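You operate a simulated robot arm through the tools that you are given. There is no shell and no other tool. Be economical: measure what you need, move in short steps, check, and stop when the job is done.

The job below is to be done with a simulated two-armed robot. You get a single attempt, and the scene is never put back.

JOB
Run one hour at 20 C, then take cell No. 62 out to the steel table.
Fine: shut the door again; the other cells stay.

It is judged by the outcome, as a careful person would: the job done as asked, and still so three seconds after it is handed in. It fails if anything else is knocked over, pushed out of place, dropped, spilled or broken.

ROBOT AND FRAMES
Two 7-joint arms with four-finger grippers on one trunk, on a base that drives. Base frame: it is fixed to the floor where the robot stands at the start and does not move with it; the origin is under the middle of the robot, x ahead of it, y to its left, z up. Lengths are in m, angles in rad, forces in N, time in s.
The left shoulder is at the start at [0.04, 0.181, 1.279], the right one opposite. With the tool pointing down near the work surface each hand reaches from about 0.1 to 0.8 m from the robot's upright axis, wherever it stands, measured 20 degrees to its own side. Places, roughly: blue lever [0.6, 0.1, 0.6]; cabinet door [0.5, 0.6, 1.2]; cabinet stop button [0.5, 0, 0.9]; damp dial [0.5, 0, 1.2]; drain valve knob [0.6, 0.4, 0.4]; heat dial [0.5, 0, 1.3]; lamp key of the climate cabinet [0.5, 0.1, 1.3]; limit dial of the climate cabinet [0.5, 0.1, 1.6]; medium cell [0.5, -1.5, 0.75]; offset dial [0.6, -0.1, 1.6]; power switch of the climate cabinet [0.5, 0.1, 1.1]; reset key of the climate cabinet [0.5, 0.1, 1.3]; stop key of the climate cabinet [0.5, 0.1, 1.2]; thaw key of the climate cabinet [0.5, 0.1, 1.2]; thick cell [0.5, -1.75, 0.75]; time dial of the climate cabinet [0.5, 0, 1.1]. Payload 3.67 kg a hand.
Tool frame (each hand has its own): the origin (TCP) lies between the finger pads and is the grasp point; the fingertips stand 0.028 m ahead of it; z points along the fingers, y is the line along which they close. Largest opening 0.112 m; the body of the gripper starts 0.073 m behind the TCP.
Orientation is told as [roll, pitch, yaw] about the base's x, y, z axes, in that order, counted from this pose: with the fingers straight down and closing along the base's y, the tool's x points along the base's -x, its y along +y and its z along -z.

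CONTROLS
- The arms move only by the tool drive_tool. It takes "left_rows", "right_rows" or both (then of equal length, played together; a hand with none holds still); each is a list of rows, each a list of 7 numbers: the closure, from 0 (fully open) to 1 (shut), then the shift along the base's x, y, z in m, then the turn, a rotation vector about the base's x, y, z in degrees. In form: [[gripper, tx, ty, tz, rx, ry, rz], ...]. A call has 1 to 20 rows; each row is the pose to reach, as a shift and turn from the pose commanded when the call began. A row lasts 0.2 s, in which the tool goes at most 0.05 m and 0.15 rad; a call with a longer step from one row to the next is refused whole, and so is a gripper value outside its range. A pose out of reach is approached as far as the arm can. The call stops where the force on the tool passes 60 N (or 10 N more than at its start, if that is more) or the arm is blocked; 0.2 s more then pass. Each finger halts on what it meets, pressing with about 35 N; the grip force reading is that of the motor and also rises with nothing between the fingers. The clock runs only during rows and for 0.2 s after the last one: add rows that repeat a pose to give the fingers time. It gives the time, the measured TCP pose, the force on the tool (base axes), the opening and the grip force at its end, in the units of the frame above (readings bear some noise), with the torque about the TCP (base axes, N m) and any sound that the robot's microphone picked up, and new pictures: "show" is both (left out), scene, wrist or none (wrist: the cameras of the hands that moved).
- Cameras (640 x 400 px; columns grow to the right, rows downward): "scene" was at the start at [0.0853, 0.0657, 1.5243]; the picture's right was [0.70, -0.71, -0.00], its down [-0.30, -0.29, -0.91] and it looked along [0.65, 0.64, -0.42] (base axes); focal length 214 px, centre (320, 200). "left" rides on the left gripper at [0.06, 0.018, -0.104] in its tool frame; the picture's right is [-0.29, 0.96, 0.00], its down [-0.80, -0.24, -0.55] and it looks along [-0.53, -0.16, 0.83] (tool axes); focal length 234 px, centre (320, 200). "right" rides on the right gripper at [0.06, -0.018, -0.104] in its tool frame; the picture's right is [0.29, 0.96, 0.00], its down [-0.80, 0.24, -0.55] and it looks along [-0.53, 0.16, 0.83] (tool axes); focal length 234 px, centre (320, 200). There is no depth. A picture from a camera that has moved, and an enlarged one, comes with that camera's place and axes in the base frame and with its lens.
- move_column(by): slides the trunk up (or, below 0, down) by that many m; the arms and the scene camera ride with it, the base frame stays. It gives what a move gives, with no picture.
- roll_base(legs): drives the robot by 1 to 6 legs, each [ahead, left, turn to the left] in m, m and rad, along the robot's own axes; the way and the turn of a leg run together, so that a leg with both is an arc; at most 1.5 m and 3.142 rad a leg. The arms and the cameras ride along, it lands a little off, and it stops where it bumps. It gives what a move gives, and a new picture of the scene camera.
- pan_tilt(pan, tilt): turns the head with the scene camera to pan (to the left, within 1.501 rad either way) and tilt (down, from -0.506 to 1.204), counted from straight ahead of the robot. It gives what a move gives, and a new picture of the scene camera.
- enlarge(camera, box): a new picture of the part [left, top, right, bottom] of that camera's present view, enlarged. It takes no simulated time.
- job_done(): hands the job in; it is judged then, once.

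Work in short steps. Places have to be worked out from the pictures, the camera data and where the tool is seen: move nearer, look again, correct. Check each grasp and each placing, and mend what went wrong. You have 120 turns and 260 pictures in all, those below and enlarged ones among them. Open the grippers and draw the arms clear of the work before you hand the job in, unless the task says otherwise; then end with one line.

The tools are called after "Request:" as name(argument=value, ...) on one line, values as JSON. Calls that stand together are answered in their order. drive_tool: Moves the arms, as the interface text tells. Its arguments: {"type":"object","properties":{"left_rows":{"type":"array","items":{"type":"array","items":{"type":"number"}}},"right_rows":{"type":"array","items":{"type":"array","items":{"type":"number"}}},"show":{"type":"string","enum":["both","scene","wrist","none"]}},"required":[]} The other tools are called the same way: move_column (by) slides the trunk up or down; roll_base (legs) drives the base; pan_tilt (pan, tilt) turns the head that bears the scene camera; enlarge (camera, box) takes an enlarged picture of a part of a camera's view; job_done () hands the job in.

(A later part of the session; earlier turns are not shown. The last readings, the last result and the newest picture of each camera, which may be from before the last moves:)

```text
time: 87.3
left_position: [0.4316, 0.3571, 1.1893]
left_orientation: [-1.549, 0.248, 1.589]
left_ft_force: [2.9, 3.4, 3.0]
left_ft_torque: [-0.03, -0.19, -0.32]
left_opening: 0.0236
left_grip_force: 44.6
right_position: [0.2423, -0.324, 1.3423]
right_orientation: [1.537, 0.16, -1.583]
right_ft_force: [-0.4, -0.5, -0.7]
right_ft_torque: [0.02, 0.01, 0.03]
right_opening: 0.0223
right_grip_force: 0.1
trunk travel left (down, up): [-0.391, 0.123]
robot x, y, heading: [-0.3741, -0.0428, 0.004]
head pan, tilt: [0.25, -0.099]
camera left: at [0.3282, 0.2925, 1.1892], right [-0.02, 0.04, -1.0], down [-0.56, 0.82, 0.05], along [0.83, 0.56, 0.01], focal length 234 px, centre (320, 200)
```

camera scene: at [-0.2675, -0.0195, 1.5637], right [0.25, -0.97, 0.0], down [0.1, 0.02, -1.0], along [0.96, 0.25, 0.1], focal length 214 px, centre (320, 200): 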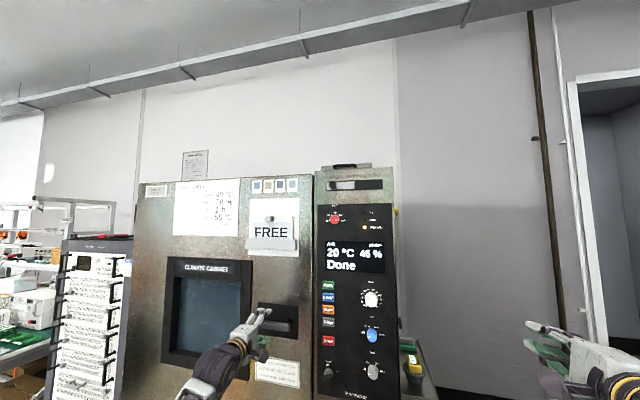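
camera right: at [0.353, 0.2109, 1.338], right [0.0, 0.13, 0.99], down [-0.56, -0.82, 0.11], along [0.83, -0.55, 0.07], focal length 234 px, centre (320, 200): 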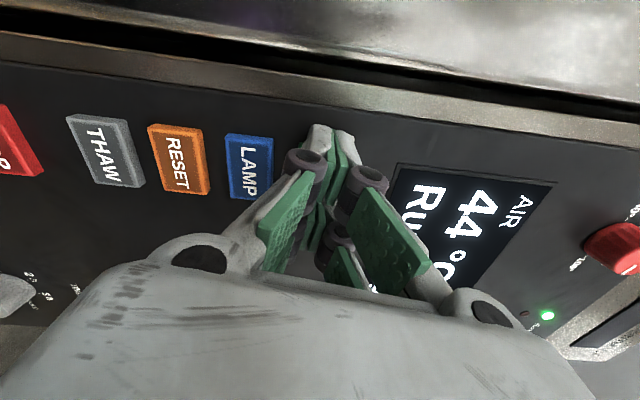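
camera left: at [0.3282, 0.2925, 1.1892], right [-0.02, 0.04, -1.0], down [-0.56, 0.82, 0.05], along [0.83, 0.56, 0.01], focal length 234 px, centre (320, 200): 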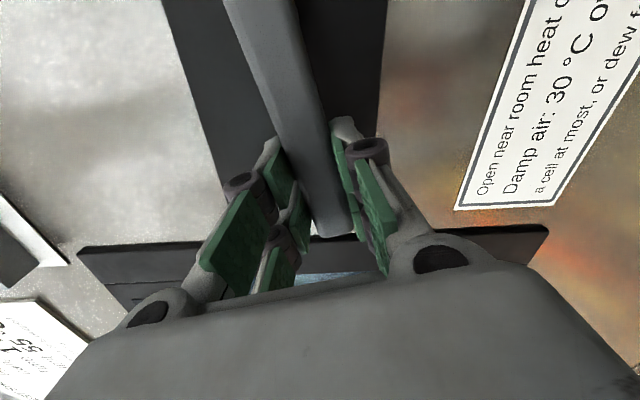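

It turns freely. I carry on down the arc.

Request:
drive_tool(left_rows=[[0.85, 0, -0.003, -0.0095, -7.5, 0, 0], [0.85, 0, -0.0075, -0.018, -15, 0, 0], [0.85, 0, -0.013, -0.026, -22.5, 0, 0], [0.85, 0, -0.0195, -0.0336, -30, 0, 0]])

```text
time: 88.3
left_position: [0.4303, 0.3386, 1.1567]
left_orientation: [-1.537, 0.765, 1.597]
left_ft_force: [2.9, 9.6, 6.6]
left_ft_torque: [2.49, -0.04, 0.42]
left_opening: 0.0243
left_grip_force: 45.1
right_position: [0.2415, -0.3254, 1.3421]
right_orientation: [1.539, 0.161, -1.582]
right_ft_force: [0.5, 0.3, -0.3]
right_ft_torque: [-0.01, -0.08, 0.02]
right_opening: 0.0224
right_grip_force: 0.0
trunk travel left (down, up): [-0.391, 0.123]
robot x, y, heading: [-0.3703, -0.0445, 0.001]
head pan, tilt: [0.25, -0.099]
camera scene: at [-0.2684, -0.0188, 1.5638], right [0.25, -0.97, 0.0], down [0.1, 0.02, -1.0], along [0.96, 0.25, 0.1], focal length 214 px, centre (320, 200)
camera left: at [0.3275, 0.2827, 1.1879], right [-0.02, -0.46, -0.89], down [-0.56, 0.74, -0.37], along [0.82, 0.49, -0.27], focal length 234 px, centre (320, 200)
```

scene: 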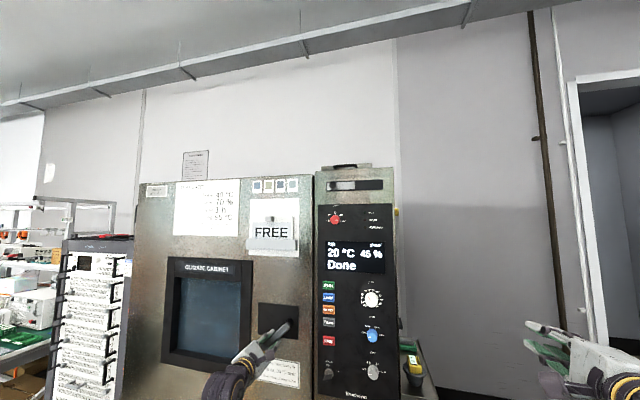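
left: 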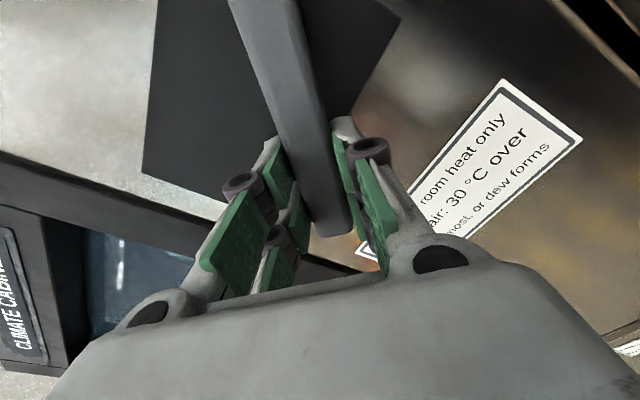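

The lever is down at its stop and the "Door held" lamp went out. I pull the door along its arc (hinge near y≈1.0).

Request:
drive_tool(left_rows=[[0.85, -0.02, 0.0, 0, 0, 0, -1.7], [0.85, -0.04, 0.001, 0, 0, 0, -3.5], [0.85, -0.06, 0.003, 0, 0, 0, -5.2], [0.85, -0.08, 0.005, 0, 0, 0, -7], [0.85, -0.1, 0.008, 0, 0, 0, -8.7]])

```text
time: 89.5
left_position: [0.3302, 0.3543, 1.1555]
left_orientation: [-1.537, 0.769, 1.447]
left_ft_force: [3.5, 35.8, 10.3]
left_ft_torque: [2.4, -0.2, 1.48]
left_opening: 0.024
left_grip_force: 44.6
right_position: [0.2405, -0.3189, 1.343]
right_orientation: [1.539, 0.157, -1.582]
right_ft_force: [-0.3, -0.5, 0.4]
right_ft_torque: [-0.03, -0.01, -0.03]
right_opening: 0.0222
right_grip_force: 0.0
trunk travel left (down, up): [-0.391, 0.123]
robot x, y, heading: [-0.3716, -0.0412, 0.004]
head pan, tilt: [0.25, -0.099]
camera scene: at [-0.2703, -0.0127, 1.5638], right [0.25, -0.97, 0.0], down [0.1, 0.02, -0.99], along [0.96, 0.25, 0.1], focal length 214 px, centre (320, 200)
camera left: at [0.2192, 0.3137, 1.1876], right [-0.09, -0.45, -0.89], down [-0.45, 0.81, -0.37], along [0.89, 0.37, -0.27], focal length 234 px, centre (320, 200)
```

scene: 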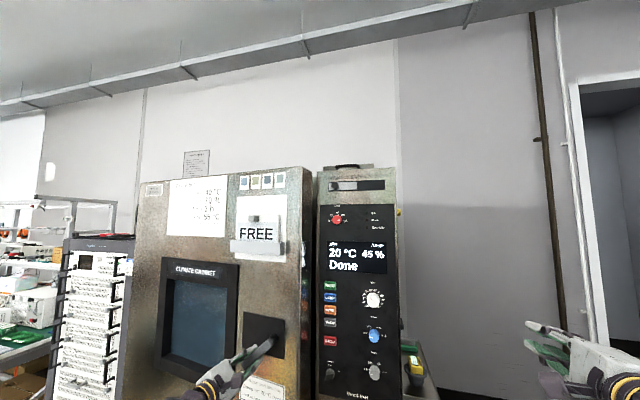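
left: 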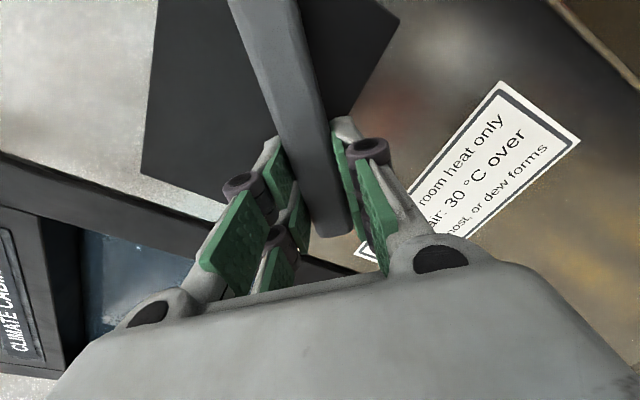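

The door is coming. I follow the arc with a bit more leftward motion.

Request:
drive_tool(left_rows=[[0.85, -0.01, 0.01, 0, 0, 0, -1], [0.85, -0.025, 0.014, 0, 0, 0, -2.3], [0.85, -0.047, 0.02, 0, 0, 0, -4.3], [0.85, -0.069, 0.027, 0, 0, 0, -6.3], [0.85, -0.096, 0.0375, 0, 0, 0, -8.8], [0.85, -0.123, 0.049, 0, 0, 0, -11.3], [0.85, -0.149, 0.061, 0, 0, 0, -13.8], [0.85, -0.174, 0.075, 0, 0, 0, -16.3]])

```text
time: 91.3
left_position: [0.1552, 0.4185, 1.1585]
left_orientation: [-1.535, 0.768, 1.156]
left_ft_force: [-5.1, 1.1, 9.1]
left_ft_torque: [2.19, -1.17, 2.01]
left_opening: 0.0245
left_grip_force: 44.5
right_position: [0.2394, -0.3256, 1.3432]
right_orientation: [1.538, 0.16, -1.583]
right_ft_force: [0.7, 0.6, 0.9]
right_ft_torque: [0.01, 0.0, -0.02]
right_opening: 0.0223
right_grip_force: 0.1
trunk travel left (down, up): [-0.391, 0.123]
robot x, y, heading: [-0.3687, -0.0444, 0.001]
head pan, tilt: [0.25, -0.099]
camera scene: at [-0.2717, -0.0194, 1.564], right [0.25, -0.97, 0.0], down [0.1, 0.02, -0.99], along [0.96, 0.25, 0.1], focal length 214 px, centre (320, 200)
camera left: at [0.0375, 0.4117, 1.1884], right [-0.22, -0.4, -0.89], down [-0.2, 0.91, -0.37], along [0.96, 0.09, -0.27], focal length 234 px, centre (320, 200)
```

scene: 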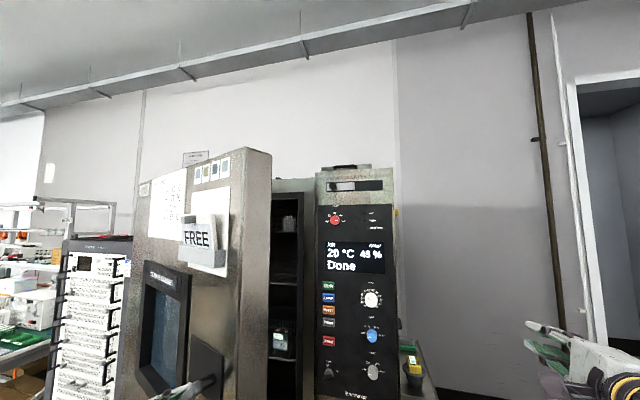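
left: 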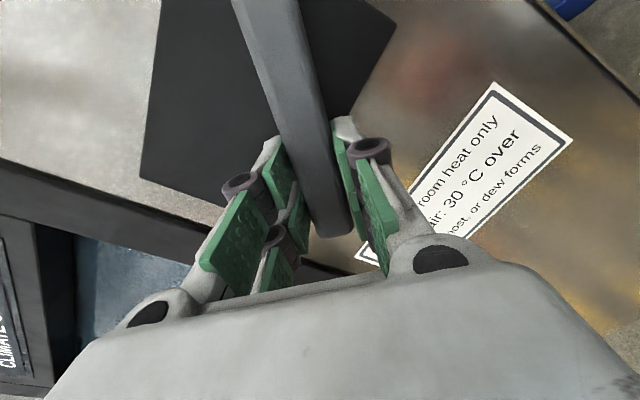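

Request:
drive_tool(left_rows=[[0.85, -0.0246, 0.0148, 0, 0, 0, -2.5], [0.85, -0.049, 0.0304, 0, 0, 0, -5], [0.85, -0.0725, 0.0472, 0, 0, 0, -7.5], [0.85, -0.0953, 0.0651, 0, 0, 0, -10], [0.85, -0.117, 0.084, 0, 0, 0, -12.5], [0.85, -0.138, 0.1035, 0, 0, 0, -15]])

```text
time: 92.7
left_position: [0.0125, 0.5188, 1.1604]
left_orientation: [-1.537, 0.763, 0.89]
left_ft_force: [-27.0, -26.5, -0.2]
left_ft_torque: [1.45, -1.98, 0.0]
left_opening: 0.0273
left_grip_force: 45.0
right_position: [0.2369, -0.3287, 1.344]
right_orientation: [1.544, 0.162, -1.582]
right_ft_force: [-0.2, 1.0, -0.3]
right_ft_torque: [-0.01, 0.01, -0.03]
right_opening: 0.0227
right_grip_force: 0.1
trunk travel left (down, up): [-0.391, 0.123]
robot x, y, heading: [-0.3712, -0.0409, 0.006]
head pan, tilt: [0.25, -0.099]
camera scene: at [-0.2752, -0.0237, 1.5643], right [0.25, -0.97, 0.0], down [0.1, 0.03, -0.99], along [0.96, 0.25, 0.1], focal length 214 px, centre (320, 200)
camera left: at [-0.1022, 0.5424, 1.1908], right [-0.31, -0.33, -0.89], down [0.05, 0.93, -0.36], along [0.95, -0.16, -0.27], focal length 234 px, centre (320, 200)
```

scene: 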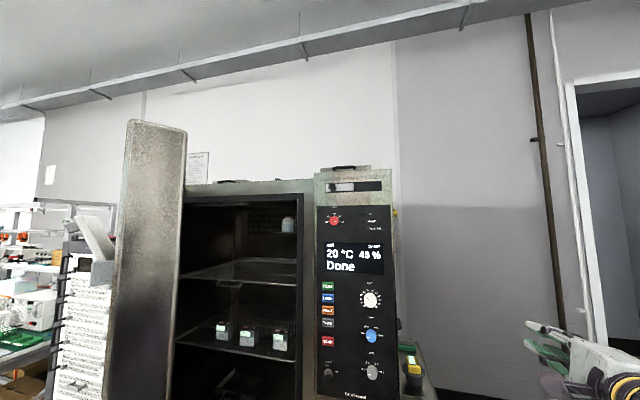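
left: 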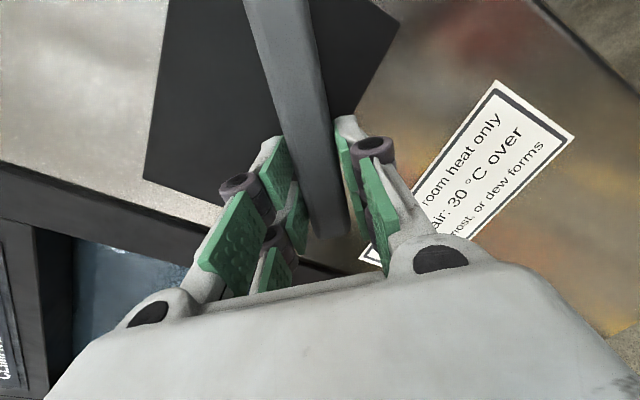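

Inside is visible: three cells on a shelf. I zoom to read numbers.

Request:
enlarge(camera="scene", box=[175, 290, 325, 400])

Request:
enlarge(camera="scene", box=[210, 310, 300, 360])

Request:
pan_tilt(pan=0.5, tilt=0.5)

```text
3.64 times, centred on (250, 345) of scene
camera zoom: at [-0.2752, -0.0237, 1.5643], right [0.25, -0.97, 0.0], down [0.1, 0.03, -0.99], along [0.96, 0.25, 0.1], focal length 780 px, centre (574, -327)
```

zoom: 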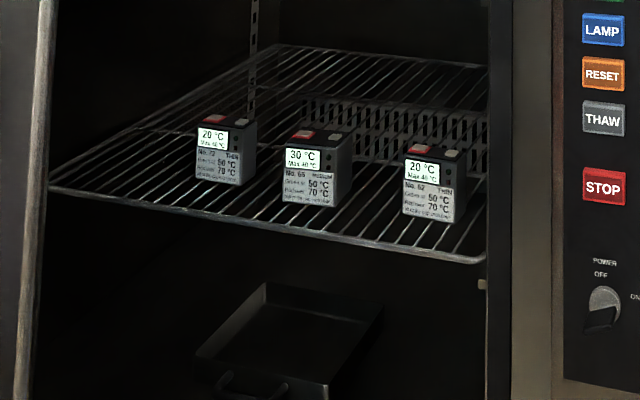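

```text
7.11 times, centred on (255, 335) of scene
camera zoom: at [-0.2752, -0.0237, 1.5643], right [0.25, -0.97, 0.0], down [0.1, 0.03, -0.99], along [0.96, 0.25, 0.1], focal length 1525 px, centre (782, -760)
```

zoom: 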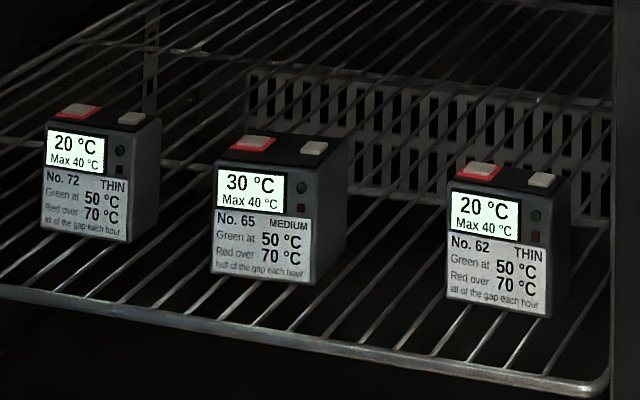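

```text
time: 93.7
left_position: [0.0153, 0.5169, 1.1605]
left_orientation: [-1.531, 0.763, 0.895]
left_ft_force: [-25.4, -28.1, 3.5]
left_ft_torque: [1.27, -1.83, -0.22]
left_opening: 0.0274
left_grip_force: 44.9
right_position: [0.2374, -0.3304, 1.3436]
right_orientation: [1.541, 0.164, -1.583]
right_ft_force: [-1.6, -0.2, -0.1]
right_ft_torque: [0.0, 0.0, 0.01]
right_opening: 0.0225
right_grip_force: 0.1
trunk travel left (down, up): [-0.391, 0.123]
robot x, y, heading: [-0.3761, -0.0444, 0.002]
head pan, tilt: [0.499, 0.499]
camera scene: at [-0.2781, -0.0034, 1.5095], right [0.48, -0.88, 0.0], down [-0.42, -0.23, -0.88], along [0.77, 0.42, -0.47], focal length 214 px, centre (320, 200)
```

scene: 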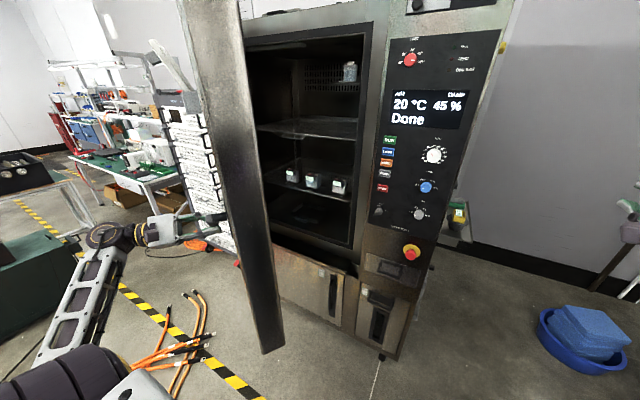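

Cell No. 62 is the rightmost (20 °C). Now I release the lever and withdraw the left hand from the door front.

Request:
drive_tool(left_rows=[[0.6, 0.005, 0.006, 0, 0, 0, 0], [0.2, 0.005, 0.006, 0, 0, 0, 0], [0.1, 0, 0.006, 0, 0, 0, 0], [0.1, -0.03, 0.03, 0, 0, 0, 0], [0.1, -0.06, 0.055, 0, 0, 0, 0], [0.1, -0.09, 0.08, 0, 0, 0, 0]])

```text
time: 95.1
left_position: [-0.0732, 0.6028, 1.156]
left_orientation: [-1.535, 0.767, 0.896]
left_ft_force: [0.0, 4.6, 2.7]
left_ft_torque: [0.08, -0.1, 0.2]
left_opening: 0.1054
left_grip_force: 3.6
right_position: [0.2425, -0.3239, 1.3426]
right_orientation: [1.538, 0.159, -1.581]
right_ft_force: [0.7, -0.3, -0.3]
right_ft_torque: [0.0, 0.0, 0.01]
right_opening: 0.0223
right_grip_force: 0.1
trunk travel left (down, up): [-0.391, 0.123]
robot x, y, heading: [-0.3731, -0.0416, 0.004]
head pan, tilt: [0.499, 0.499]
camera scene: at [-0.2732, 0.0035, 1.5088], right [0.48, -0.88, 0.0], down [-0.42, -0.23, -0.88], along [0.77, 0.42, -0.48], focal length 214 px, centre (320, 200)
camera left: at [-0.1872, 0.6267, 1.1871], right [-0.31, -0.34, -0.89], down [0.05, 0.93, -0.37], along [0.95, -0.16, -0.28], focal length 234 px, centre (320, 200)
```

scene: 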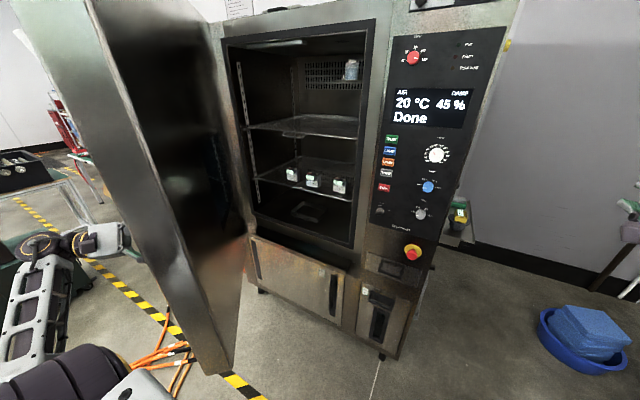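
left: 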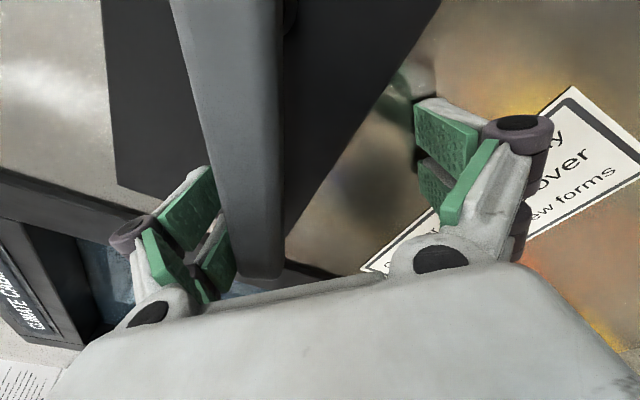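

The door swings easily and came along. I grip lightly again and draw it wider.

Request:
drive_tool(left_rows=[[0.5, 0, 0, 0, 0, 0, 0], [0.8, 0, 0, 0, 0, 0, 0], [0.8, 0, 0, 0, 0, 0, 0], [0.8, -0.018, 0.024, 0, 0, 0, -2.5], [0.8, -0.036, 0.05, 0, 0, 0, -5], [0.8, -0.052, 0.077, 0, 0, 0, -7.5], [0.8, -0.067, 0.105, 0, 0, 0, -10], [0.8, -0.08, 0.133, 0, 0, 0, -13]])

```text
time: 97.1
left_position: [-0.1238, 0.7366, 1.2041]
left_orientation: [-1.726, 0.539, 0.56]
left_ft_force: [6.6, 2.2, -26.3]
left_ft_torque: [1.41, -1.33, 1.59]
left_opening: 0.0512
left_grip_force: 27.4
right_position: [0.2442, -0.3234, 1.3402]
right_orientation: [1.536, 0.16, -1.582]
right_ft_force: [0.2, -0.5, -0.8]
right_ft_torque: [0.0, -0.03, 0.03]
right_opening: 0.0226
right_grip_force: 0.0
trunk travel left (down, up): [-0.391, 0.123]
robot x, y, heading: [-0.3716, -0.0409, 0.007]
head pan, tilt: [0.499, 0.499]
stopped in row 8 (left hand): the arm was blocked; the commanded pose is now the measured one
camera scene: at [-0.2709, 0.0036, 1.5087], right [0.48, -0.88, 0.0], down [-0.42, -0.23, -0.88], along [0.77, 0.42, -0.48], focal length 214 px, centre (320, 200)
camera left: at [-0.2351, 0.7852, 1.2056], right [-0.12, -0.25, -0.96], down [0.34, 0.9, -0.28], along [0.93, -0.36, -0.03], focal length 234 px, centre (320, 200)
```

scene: 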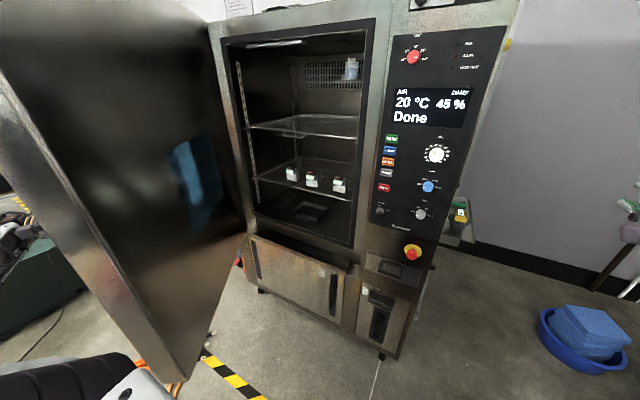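
left: 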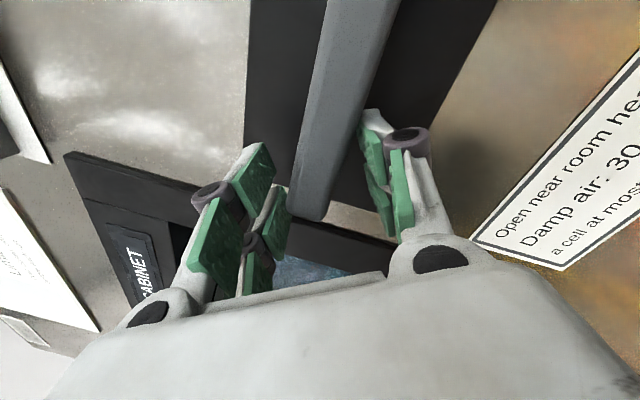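

Door is about 70° open, wide enough. I open the fingers, pull off the lever, then back the base away so the arm clears the door edge.

Request:
drive_tool(left_rows=[[0.3, 0, 0, -0.005, 0, 0, 0], [0.0, 0, 0, -0.007, 0, 0, 0], [0.0, 0, 0, -0.007, 0, 0, 0], [0.0, -0.018, 0.025, -0.007, 0, 0, 0], [0.0, -0.036, 0.05, -0.007, 0, 0, 0], [0.0, -0.052, 0.072, -0.007, 0, 0, 0]])

```text
time: 98.5
left_position: [-0.1252, 0.7363, 1.2016]
left_orientation: [-1.731, 0.533, 0.552]
left_ft_force: [0.7, -0.1, -0.2]
left_ft_torque: [0.0, 0.02, 0.0]
left_opening: 0.1122
left_grip_force: 0.1
left hand out of reach, approached as far as the arm can: row 4, 5, 6
right_position: [0.2407, -0.3256, 1.3424]
right_orientation: [1.537, 0.16, -1.584]
right_ft_force: [0.1, 0.5, -0.4]
right_ft_torque: [0.0, 0.01, -0.01]
right_opening: 0.0224
right_grip_force: 0.1
trunk travel left (down, up): [-0.391, 0.123]
robot x, y, heading: [-0.3721, -0.0421, 0.003]
head pan, tilt: [0.499, 0.499]
camera scene: at [-0.2737, 0.0025, 1.5089], right [0.48, -0.88, 0.0], down [-0.42, -0.23, -0.88], along [0.77, 0.42, -0.48], focal length 214 px, centre (320, 200)
camera left: at [-0.237, 0.7842, 1.2018], right [-0.12, -0.25, -0.96], down [0.34, 0.9, -0.28], along [0.93, -0.36, -0.02], focal length 234 px, centre (320, 200)
```

scene: 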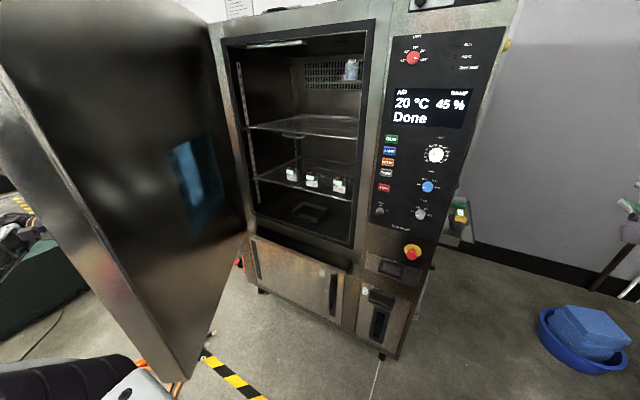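
left: 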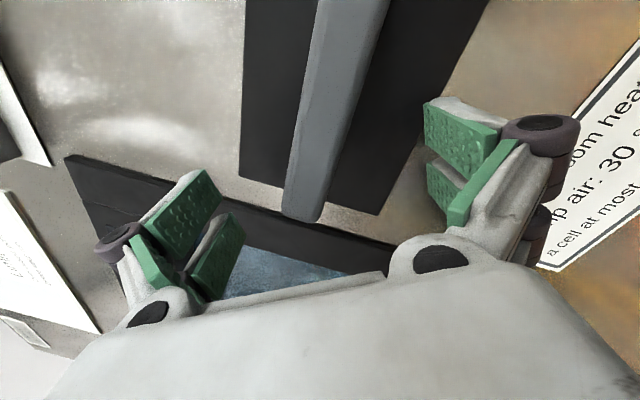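

Request:
roll_base(legs=[[-0.06, 0.08, 0], [-0.3, 0, 0]])

Request:
pan_tilt(pan=0.6, tilt=0.25)

```text
time: 101.3
left_position: [-0.4857, 0.8147, 1.2002]
left_orientation: [-1.731, 0.534, 0.555]
left_ft_force: [0.7, 0.4, 0.9]
left_ft_torque: [0.03, 0.03, 0.02]
left_opening: 0.1119
left_grip_force: 0.0
right_position: [-0.1164, -0.2465, 1.34]
right_orientation: [1.537, 0.16, -1.581]
right_ft_force: [0.0, 0.0, -0.4]
right_ft_torque: [-0.02, 0.01, -0.02]
right_opening: 0.0224
right_grip_force: 0.0
trunk travel left (down, up): [-0.391, 0.123]
robot x, y, heading: [-0.7309, 0.0334, 0.004]
head pan, tilt: [0.499, 0.499]
camera scene: at [-0.6328, 0.0801, 1.5088], right [0.48, -0.87, 0.0], down [-0.42, -0.23, -0.88], along [0.77, 0.43, -0.48], focal length 214 px, centre (320, 200)
```

scene: 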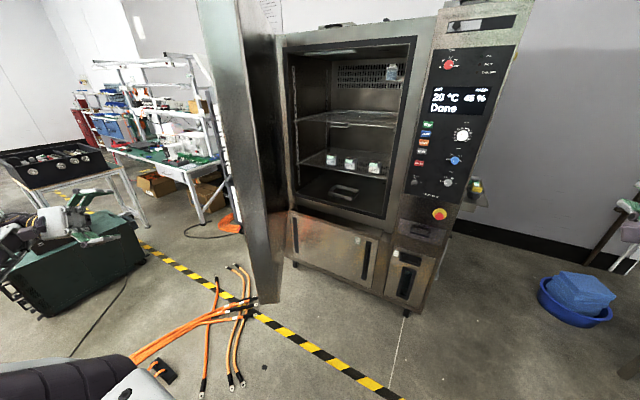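

```text
time: 102.1
left_position: [-0.4881, 0.813, 1.2013]
left_orientation: [-1.731, 0.532, 0.553]
left_ft_force: [0.3, 0.1, -0.8]
left_ft_torque: [-0.01, 0.02, -0.05]
left_opening: 0.1121
left_grip_force: 0.1
right_position: [-0.1187, -0.2466, 1.3416]
right_orientation: [1.537, 0.162, -1.583]
right_ft_force: [-0.5, -0.8, 0.0]
right_ft_torque: [0.0, 0.03, 0.01]
right_opening: 0.0225
right_grip_force: 0.0
trunk travel left (down, up): [-0.391, 0.123]
robot x, y, heading: [-0.7316, 0.0322, 0.003]
head pan, tilt: [0.6, 0.25]
camera scene: at [-0.6371, 0.0897, 1.5319], right [0.57, -0.82, 0.0], down [-0.2, -0.14, -0.97], along [0.8, 0.55, -0.25], focal length 214 px, centre (320, 200)
```

scene: 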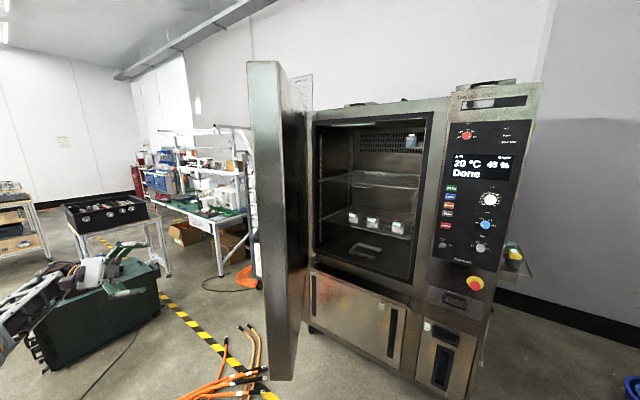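

The door stands clear. I bring the left hand round to point forward-down (30° below level), fingers closing sideways, for use inside.

Request:
drive_tool(left_rows=[[0, 0, -0.025, 0, 7.7, -2.3, 0.5], [0, 0, -0.05, 0, 15.5, -4.5, 1], [0, 0, -0.075, 0, 23.2, -6.8, 1.6], [0, 0, -0.1, 0, 31, -9, 2.1], [0, 0, -0.125, 0, 38.7, -11.3, 2.7], [0, 0.01, -0.15, 0, 46.4, -13.6, 3.2], [0, 0.02, -0.175, 0, 54, -15.9, 3.7], [0, 0.03, -0.2, 0, 62, -18, 4.3], [0, 0.04, -0.225, 0, 69.6, -20.4, 4.8], [0, 0.05, -0.25, 0, 77.3, -22.7, 5.3], [0, 0.06, -0.28, 0, 85, -25, 5.9], [0, 0.07, -0.31, 0, 92.8, -27.2, 6.4], [0, 0.08, -0.34, 0, 100.5, -29.5, 6.9], [0, 0.1, -0.36, 0, 108.3, -31.7, 7.5], [0, 0.12, -0.38, 0, 116, -34, 8]])

```text
time: 105.3
left_position: [-0.3035, 0.5038, 1.224]
left_orientation: [0.013, -1.043, -0.018]
left_ft_force: [0.1, -0.8, 0.2]
left_ft_torque: [-0.02, 0.03, 0.03]
left_opening: 0.112
left_grip_force: 0.1
left hand out of reach, approached as far as the arm can: row 12, 13, 14, 15
right_position: [-0.1148, -0.2465, 1.342]
right_orientation: [1.536, 0.161, -1.581]
right_ft_force: [-0.4, 0.0, -0.2]
right_ft_torque: [0.01, -0.03, -0.02]
right_opening: 0.0226
right_grip_force: 0.1
trunk travel left (down, up): [-0.391, 0.123]
robot x, y, heading: [-0.7312, 0.0344, 0.009]
head pan, tilt: [0.6, 0.25]
camera scene: at [-0.6352, 0.0889, 1.5319], right [0.57, -0.82, 0.0], down [-0.2, -0.14, -0.97], along [0.8, 0.55, -0.25], focal length 214 px, centre (320, 200)
camera left: at [-0.4243, 0.5222, 1.2248], right [0.15, 0.96, 0.25], down [-0.08, -0.24, 0.97], along [0.98, -0.17, 0.04], focal length 234 px, centre (320, 200)
```

scene: 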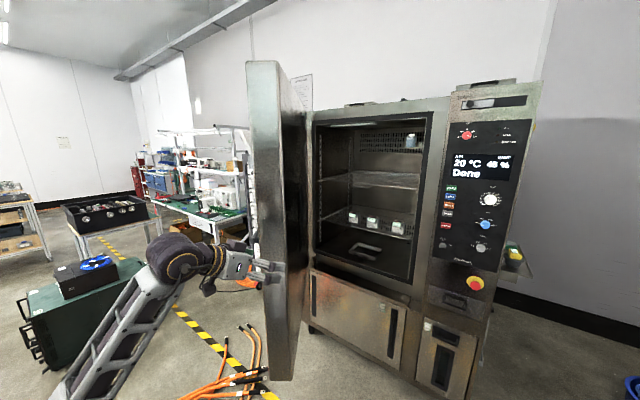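
left: 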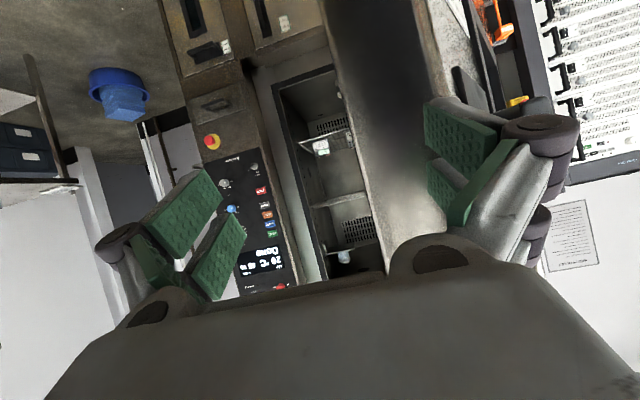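

Posture reached. I drive right a little and forward, keeping inside of the door edge.

Request:
roll_base(legs=[[0, -0.1, 0], [0.35, 0, 0]])

Request:
pan_tilt(pan=0.5, tilt=0.45)

Request:
enlarge(camera="left", box=[160, 0, 480, 200])

```text
time: 108.3
left_position: [0.0421, 0.4075, 1.2243]
left_orientation: [0.006, -1.045, -0.01]
left_ft_force: [0.6, -0.1, 0.6]
left_ft_torque: [0.0, 0.03, 0.0]
left_opening: 0.1118
left_grip_force: 0.0
right_position: [0.2317, -0.343, 1.3419]
right_orientation: [1.538, 0.161, -1.579]
right_ft_force: [-0.4, -0.8, -0.6]
right_ft_torque: [0.01, -0.03, -0.02]
right_opening: 0.0225
right_grip_force: 0.1
trunk travel left (down, up): [-0.391, 0.123]
robot x, y, heading: [-0.3836, -0.0575, 0.007]
head pan, tilt: [0.6, 0.25]
camera scene: at [-0.2882, -0.0075, 1.532], right [0.57, -0.82, 0.0], down [-0.2, -0.14, -0.97], along [0.8, 0.55, -0.25], focal length 214 px, centre (320, 200)
```

scene: 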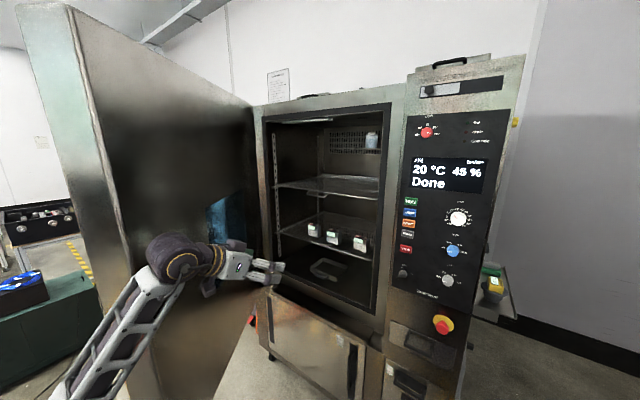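

```text
time: 109.1
left_position: [0.0443, 0.4076, 1.2235]
left_orientation: [0.005, -1.044, -0.011]
left_ft_force: [0.3, -0.7, -0.5]
left_ft_torque: [-0.02, 0.01, 0.0]
left_opening: 0.1122
left_grip_force: 0.0
right_position: [0.2333, -0.3417, 1.3416]
right_orientation: [1.537, 0.159, -1.579]
right_ft_force: [0.6, 0.0, -0.4]
right_ft_torque: [0.02, -0.02, -0.02]
right_opening: 0.0225
right_grip_force: 0.0
trunk travel left (down, up): [-0.391, 0.123]
robot x, y, heading: [-0.3848, -0.0629, 0.011]
head pan, tilt: [0.499, 0.45]
camera scene: at [-0.2833, -0.0161, 1.5133], right [0.49, -0.87, 0.0], down [-0.38, -0.21, -0.9], along [0.79, 0.44, -0.44], focal length 214 px, centre (320, 200)
```

scene: 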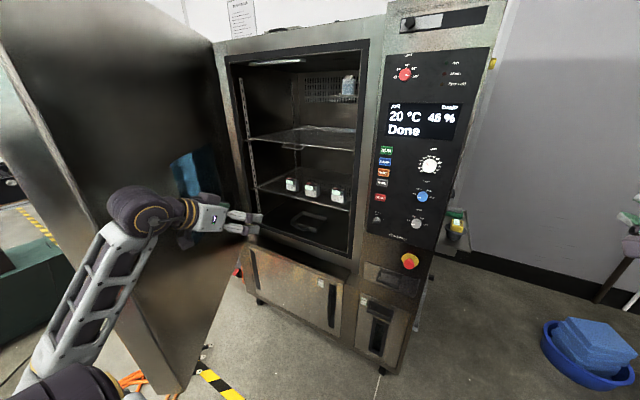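

```text
2.00 times, centred on (320, 100) of left
camera zoom: at [-0.0769, 0.4261, 1.2247], right [0.15, 0.96, 0.25], down [-0.08, -0.24, 0.97], along [0.99, -0.17, 0.04], focal length 468 px, centre (320, 400)
```

zoom: 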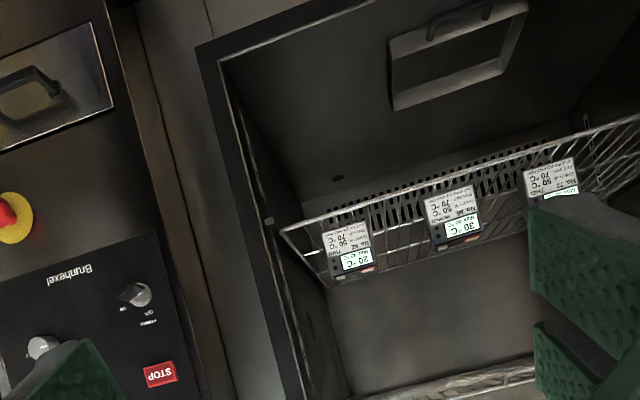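

Cell 62's front is confirmed at (0.65, 0.40, 1.035). I drive forward with the hand still outside the opening.

Request:
roll_base(legs=[[0.25, 0, 0]])

Request:
drive_tool(left_rows=[[0, 0.03, 0, -0.02, 0, 0, 0], [0, 0.06, 0, -0.04, 0, 0, 0], [0, 0.09, 0, -0.06, 0, 0, 0], [0, 0.12, 0, -0.08, 0, 0, 0], [0, 0.15, 0, -0.09, 0, 0, 0]])

```text
time: 110.9
left_position: [0.292, 0.4099, 1.2241]
left_orientation: [0.005, -1.045, -0.012]
left_ft_force: [0.2, 0.1, 0.4]
left_ft_torque: [0.02, 0.02, 0.02]
left_opening: 0.1122
left_grip_force: 0.1
right_position: [0.4809, -0.3406, 1.3418]
right_orientation: [1.537, 0.16, -1.58]
right_ft_force: [0.4, 0.2, 1.0]
right_ft_torque: [0.02, -0.02, 0.0]
right_opening: 0.0224
right_grip_force: 0.0
trunk travel left (down, up): [-0.391, 0.123]
robot x, y, heading: [-0.1387, -0.0603, 0.008]
head pan, tilt: [0.499, 0.45]
camera scene: at [-0.036, -0.0142, 1.5134], right [0.49, -0.87, 0.0], down [-0.38, -0.21, -0.9], along [0.79, 0.44, -0.43], focal length 214 px, centre (320, 200)
```

scene: 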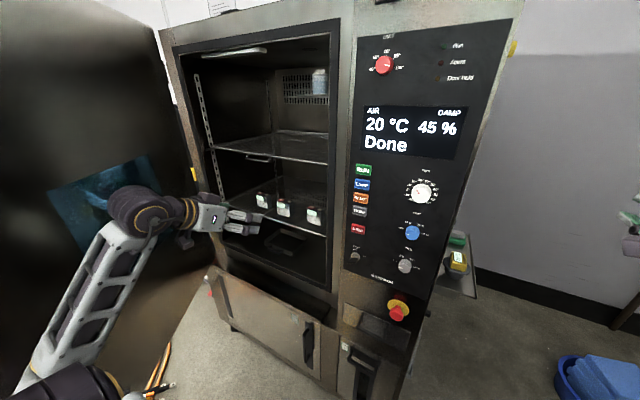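

```text
time: 112.1
left_position: [0.442, 0.4099, 1.1315]
left_orientation: [0.003, -1.04, -0.012]
left_ft_force: [0.2, 0.0, 0.1]
left_ft_torque: [0.02, -0.01, -0.02]
left_opening: 0.112
left_grip_force: 0.0
right_position: [0.4817, -0.3397, 1.3411]
right_orientation: [1.537, 0.161, -1.58]
right_ft_force: [0.2, 0.7, 0.7]
right_ft_torque: [-0.02, -0.03, -0.01]
right_opening: 0.0224
right_grip_force: 0.0
trunk travel left (down, up): [-0.391, 0.123]
robot x, y, heading: [-0.1337, -0.0611, 0.009]
head pan, tilt: [0.499, 0.45]
camera scene: at [-0.0338, -0.014, 1.5132], right [0.49, -0.87, 0.0], down [-0.38, -0.21, -0.9], along [0.79, 0.44, -0.44], focal length 214 px, centre (320, 200)
camera left: at [0.3223, 0.4283, 1.1331], right [0.15, 0.96, 0.25], down [-0.08, -0.24, 0.97], along [0.99, -0.17, 0.04], focal length 234 px, centre (320, 200)
```

scene: 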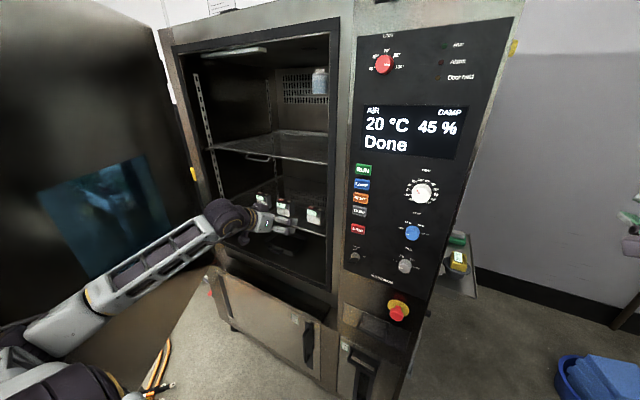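
left: 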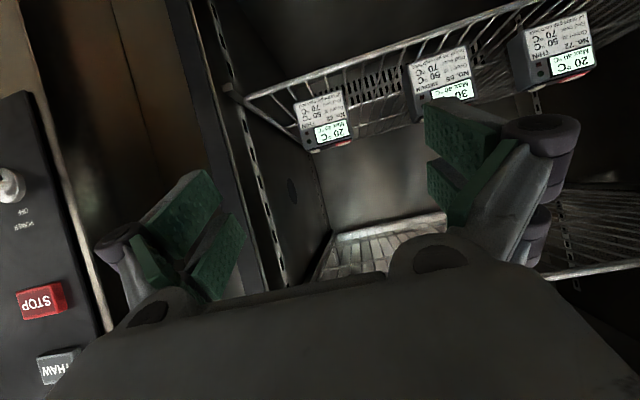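

Request:
drive_tool(left_rows=[[0.1, 0.04, -0.003, -0.005, 0, 0, 0], [0.2, 0.08, -0.006, -0.01, 0, 0, 0.5], [0.2, 0.118, -0.008, -0.017, 0, 0, 0.7]])

```text
time: 113.1
left_position: [0.5417, 0.3995, 1.0501]
left_orientation: [0.004, -0.939, 0.004]
left_ft_force: [-0.1, -0.4, 1.7]
left_ft_torque: [0.07, 0.1, 0.02]
left_opening: 0.0895
left_grip_force: 0.1
right_position: [0.4807, -0.3428, 1.3405]
right_orientation: [1.537, 0.162, -1.58]
right_ft_force: [0.7, -0.3, -0.1]
right_ft_torque: [0.01, 0.0, 0.05]
right_opening: 0.0223
right_grip_force: 0.1
trunk travel left (down, up): [-0.391, 0.123]
robot x, y, heading: [-0.134, -0.0599, 0.009]
head pan, tilt: [0.499, 0.45]
stopped in row 3 (left hand): the arm was blocked; the commanded pose is now the measured one
camera scene: at [-0.0352, -0.0169, 1.5134], right [0.49, -0.87, 0.0], down [-0.38, -0.21, -0.9], along [0.79, 0.44, -0.43], focal length 214 px, centre (320, 200)
camera left: at [0.4211, 0.4161, 1.0628], right [0.16, 0.96, 0.23], down [0.02, -0.24, 0.97], along [0.99, -0.15, -0.06], focal length 234 px, centre (320, 200)
```

scene: 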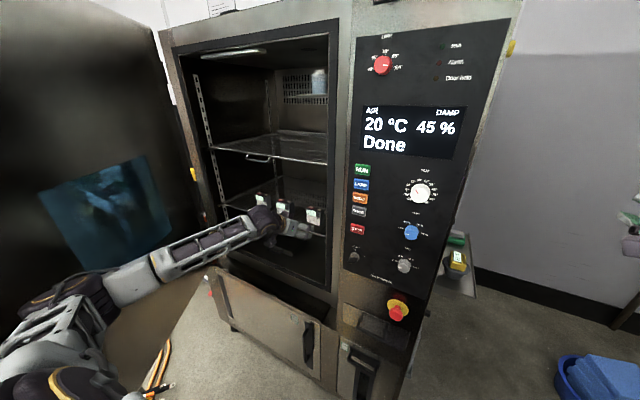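
left: 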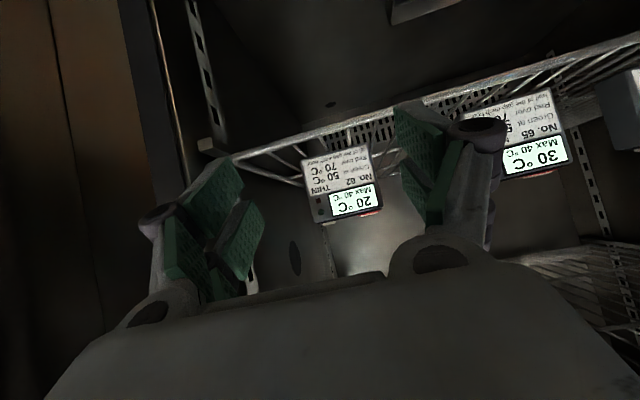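

The arm is nearly stretched and sagged. I draw the hand back up and bring the base closer.

Request:
drive_tool(left_rows=[[0.2, -0.03, 0, 0.02, 0, -1, 0], [0.2, -0.06, 0, 0.04, 0, -3, 0], [0.2, -0.1, 0, 0.06, 0, -6, 0], [0.2, -0.14, 0, 0.07, 0, -6, 0]], show="none")

Request:
roll_base(legs=[[0.1, 0.06, 0]])

```text
time: 114.1
left_position: [0.397, 0.4006, 1.122]
left_orientation: [-0.002, -1.049, 0.005]
left_ft_force: [-1.2, -0.5, -0.4]
left_ft_torque: [0.05, -0.07, 0.07]
left_opening: 0.0898
left_grip_force: 0.2
right_position: [0.476, -0.3398, 1.3436]
right_orientation: [1.543, 0.161, -1.58]
right_ft_force: [-1.4, -0.5, 1.1]
right_ft_torque: [0.04, 0.02, -0.02]
right_opening: 0.0225
right_grip_force: 0.0
trunk travel left (down, up): [-0.391, 0.123]
robot x, y, heading: [-0.1376, -0.0593, 0.003]
head pan, tilt: [0.499, 0.45]
```

```text
time: 115.3
left_position: [0.4972, 0.4614, 1.1193]
left_orientation: [0.002, -1.047, 0.003]
left_ft_force: [-0.5, -0.4, -0.1]
left_ft_torque: [-0.01, 0.0, 0.0]
left_opening: 0.0899
left_grip_force: 0.0
right_position: [0.5771, -0.2805, 1.3421]
right_orientation: [1.54, 0.161, -1.579]
right_ft_force: [0.3, -0.1, -0.1]
right_ft_torque: [0.01, -0.01, 0.0]
right_opening: 0.0225
right_grip_force: 0.0
trunk travel left (down, up): [-0.391, 0.123]
robot x, y, heading: [-0.0344, -0.0008, 0.004]
head pan, tilt: [0.499, 0.45]
camera scene: at [0.0613, 0.0461, 1.5134], right [0.49, -0.87, 0.0], down [-0.38, -0.21, -0.9], along [0.79, 0.44, -0.43], focal length 214 px, centre (320, 200)
```

scene: 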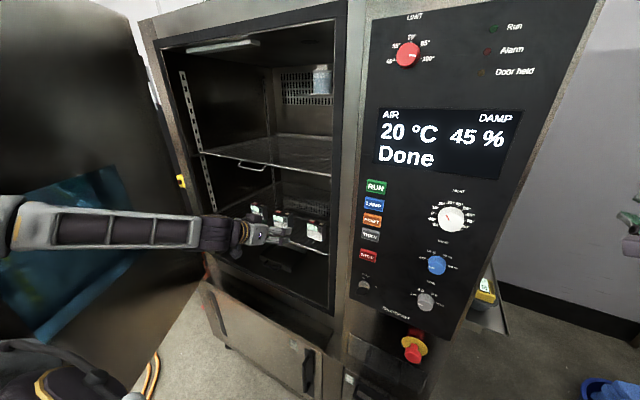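

Request:
drive_tool(left_rows=[[0.2, 0, -0.03, 0, 0, 0, 0], [0.2, 0.02, -0.059, 0, 0, 0, 0], [0.2, 0.055, -0.059, 0, 0, 0, 0]], show="wrist")

```text
time: 116.2
left_position: [0.5565, 0.4048, 1.1172]
left_orientation: [-0.001, -1.046, 0.007]
left_ft_force: [0.2, 0.1, -0.3]
left_ft_torque: [-0.01, 0.0, -0.05]
left_opening: 0.0897
left_grip_force: 0.1
right_position: [0.5807, -0.2774, 1.3407]
right_orientation: [1.535, 0.16, -1.578]
right_ft_force: [0.3, 0.8, 0.4]
right_ft_torque: [0.01, 0.0, -0.02]
right_opening: 0.0225
right_grip_force: 0.1
trunk travel left (down, up): [-0.391, 0.123]
robot x, y, heading: [-0.0372, 0.0013, 0.013]
head pan, tilt: [0.499, 0.45]
camera left: at [0.4351, 0.4214, 1.118], right [0.14, 0.96, 0.25], down [-0.08, -0.24, 0.97], along [0.99, -0.15, 0.04], focal length 234 px, centre (320, 200)
```

left: 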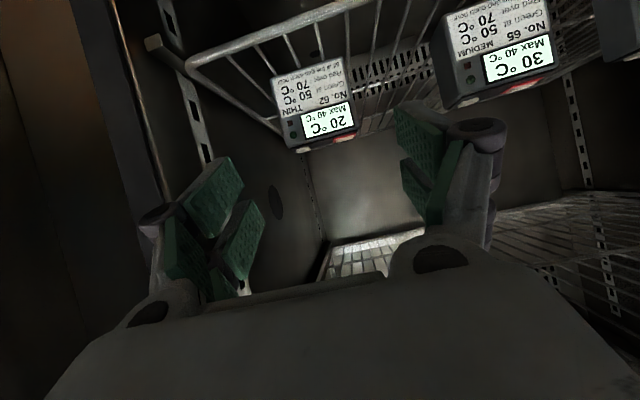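

Aligned: cell front at x≈0.66, y≈0.405. I slide in along the pointing direction around the cell.

Request:
drive_tool(left_rows=[[0.2, 0.03, 0, -0.016, 0, 0, 0], [0.2, 0.06, 0, -0.032, 0, 0, 0], [0.2, 0.09, 0, -0.048, 0, 0, 0]], show="wrist")

```text
time: 117.0
left_position: [0.6448, 0.4007, 1.0724]
left_orientation: [0.004, -1.048, 0.003]
left_ft_force: [0.1, -0.1, -0.3]
left_ft_torque: [-0.02, 0.01, -0.02]
left_opening: 0.0897
left_grip_force: 0.1
right_position: [0.5783, -0.2804, 1.3418]
right_orientation: [1.537, 0.159, -1.577]
right_ft_force: [0.3, 0.0, -0.4]
right_ft_torque: [0.0, -0.02, 0.03]
right_opening: 0.0228
right_grip_force: 0.0
trunk travel left (down, up): [-0.391, 0.123]
robot x, y, heading: [-0.0371, 0.002, 0.006]
head pan, tilt: [0.499, 0.45]
camera left: at [0.524, 0.4183, 1.0729], right [0.14, 0.96, 0.25], down [-0.08, -0.24, 0.97], along [0.99, -0.15, 0.04], focal length 234 px, centre (320, 200)
```

left: 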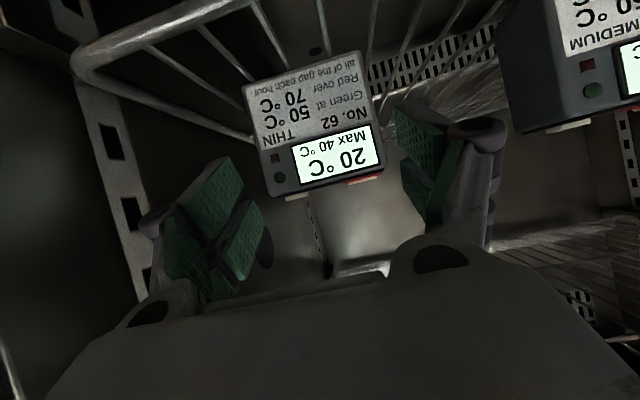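

Request:
drive_tool(left_rows=[[0.2, 0.015, 0.003, -0.008, 0, 0, 0], [0.2, 0.028, 0.003, -0.015, 0, 0, 0], [0.2, 0.038, 0.003, -0.02, 0, 0, 0]], show="wrist")

```text
time: 117.8
left_position: [0.6815, 0.4057, 1.051]
left_orientation: [0.002, -1.046, 0.004]
left_ft_force: [0.0, 0.4, 0.0]
left_ft_torque: [0.0, 0.03, 0.0]
left_opening: 0.0897
left_grip_force: 0.1
right_position: [0.5782, -0.2791, 1.3421]
right_orientation: [1.538, 0.161, -1.58]
right_ft_force: [0.3, 0.3, 0.0]
right_ft_torque: [0.0, 0.01, -0.01]
right_opening: 0.0222
right_grip_force: 0.1
trunk travel left (down, up): [-0.391, 0.123]
robot x, y, heading: [-0.0381, 0.0009, 0.01]
head pan, tilt: [0.499, 0.45]
camera left: at [0.5612, 0.4218, 1.0517], right [0.14, 0.96, 0.25], down [-0.08, -0.24, 0.97], along [0.99, -0.15, 0.04], focal length 234 px, centre (320, 200)
```

left: 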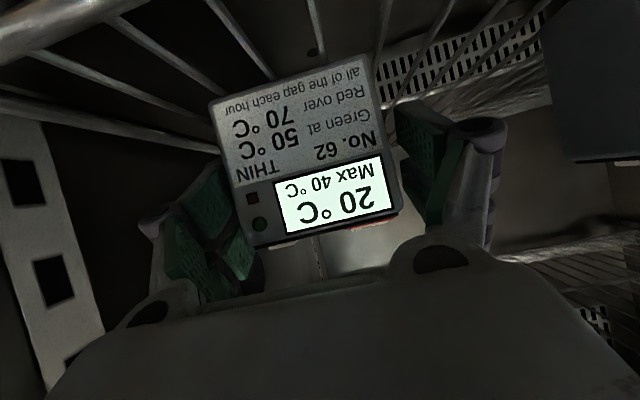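

The cell sits between the fingers. I close.

Request:
drive_tool(left_rows=[[0.3, 0, 0, 0, 0, 0, 0], [0.45, 0, 0, 0, 0, 0, 0], [0.6, 0, 0, 0, 0, 0, 0], [0.6, 0, 0, 0, 0, 0, 0], [0.6, 0, 0, 0, 0, 0, 0]], show="wrist")

```text
time: 119.0
left_position: [0.6818, 0.4042, 1.0527]
left_orientation: [0.002, -1.046, 0.005]
left_ft_force: [-0.1, -1.4, 1.1]
left_ft_torque: [-0.2, 0.02, -0.04]
left_opening: 0.0748
left_grip_force: 34.9
right_position: [0.5792, -0.2803, 1.3421]
right_orientation: [1.537, 0.161, -1.58]
right_ft_force: [0.1, 1.0, 0.2]
right_ft_torque: [0.0, -0.04, -0.02]
right_opening: 0.0225
right_grip_force: 0.0
trunk travel left (down, up): [-0.391, 0.123]
robot x, y, heading: [-0.04, 0.004, 0.011]
head pan, tilt: [0.499, 0.45]
camera left: at [0.561, 0.4213, 1.0522], right [0.14, 0.96, 0.25], down [-0.08, -0.24, 0.97], along [0.99, -0.15, 0.04], focal length 234 px, centre (320, 200)
```

left: 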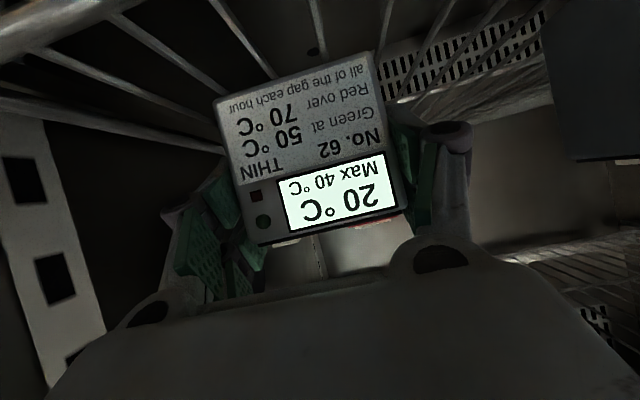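

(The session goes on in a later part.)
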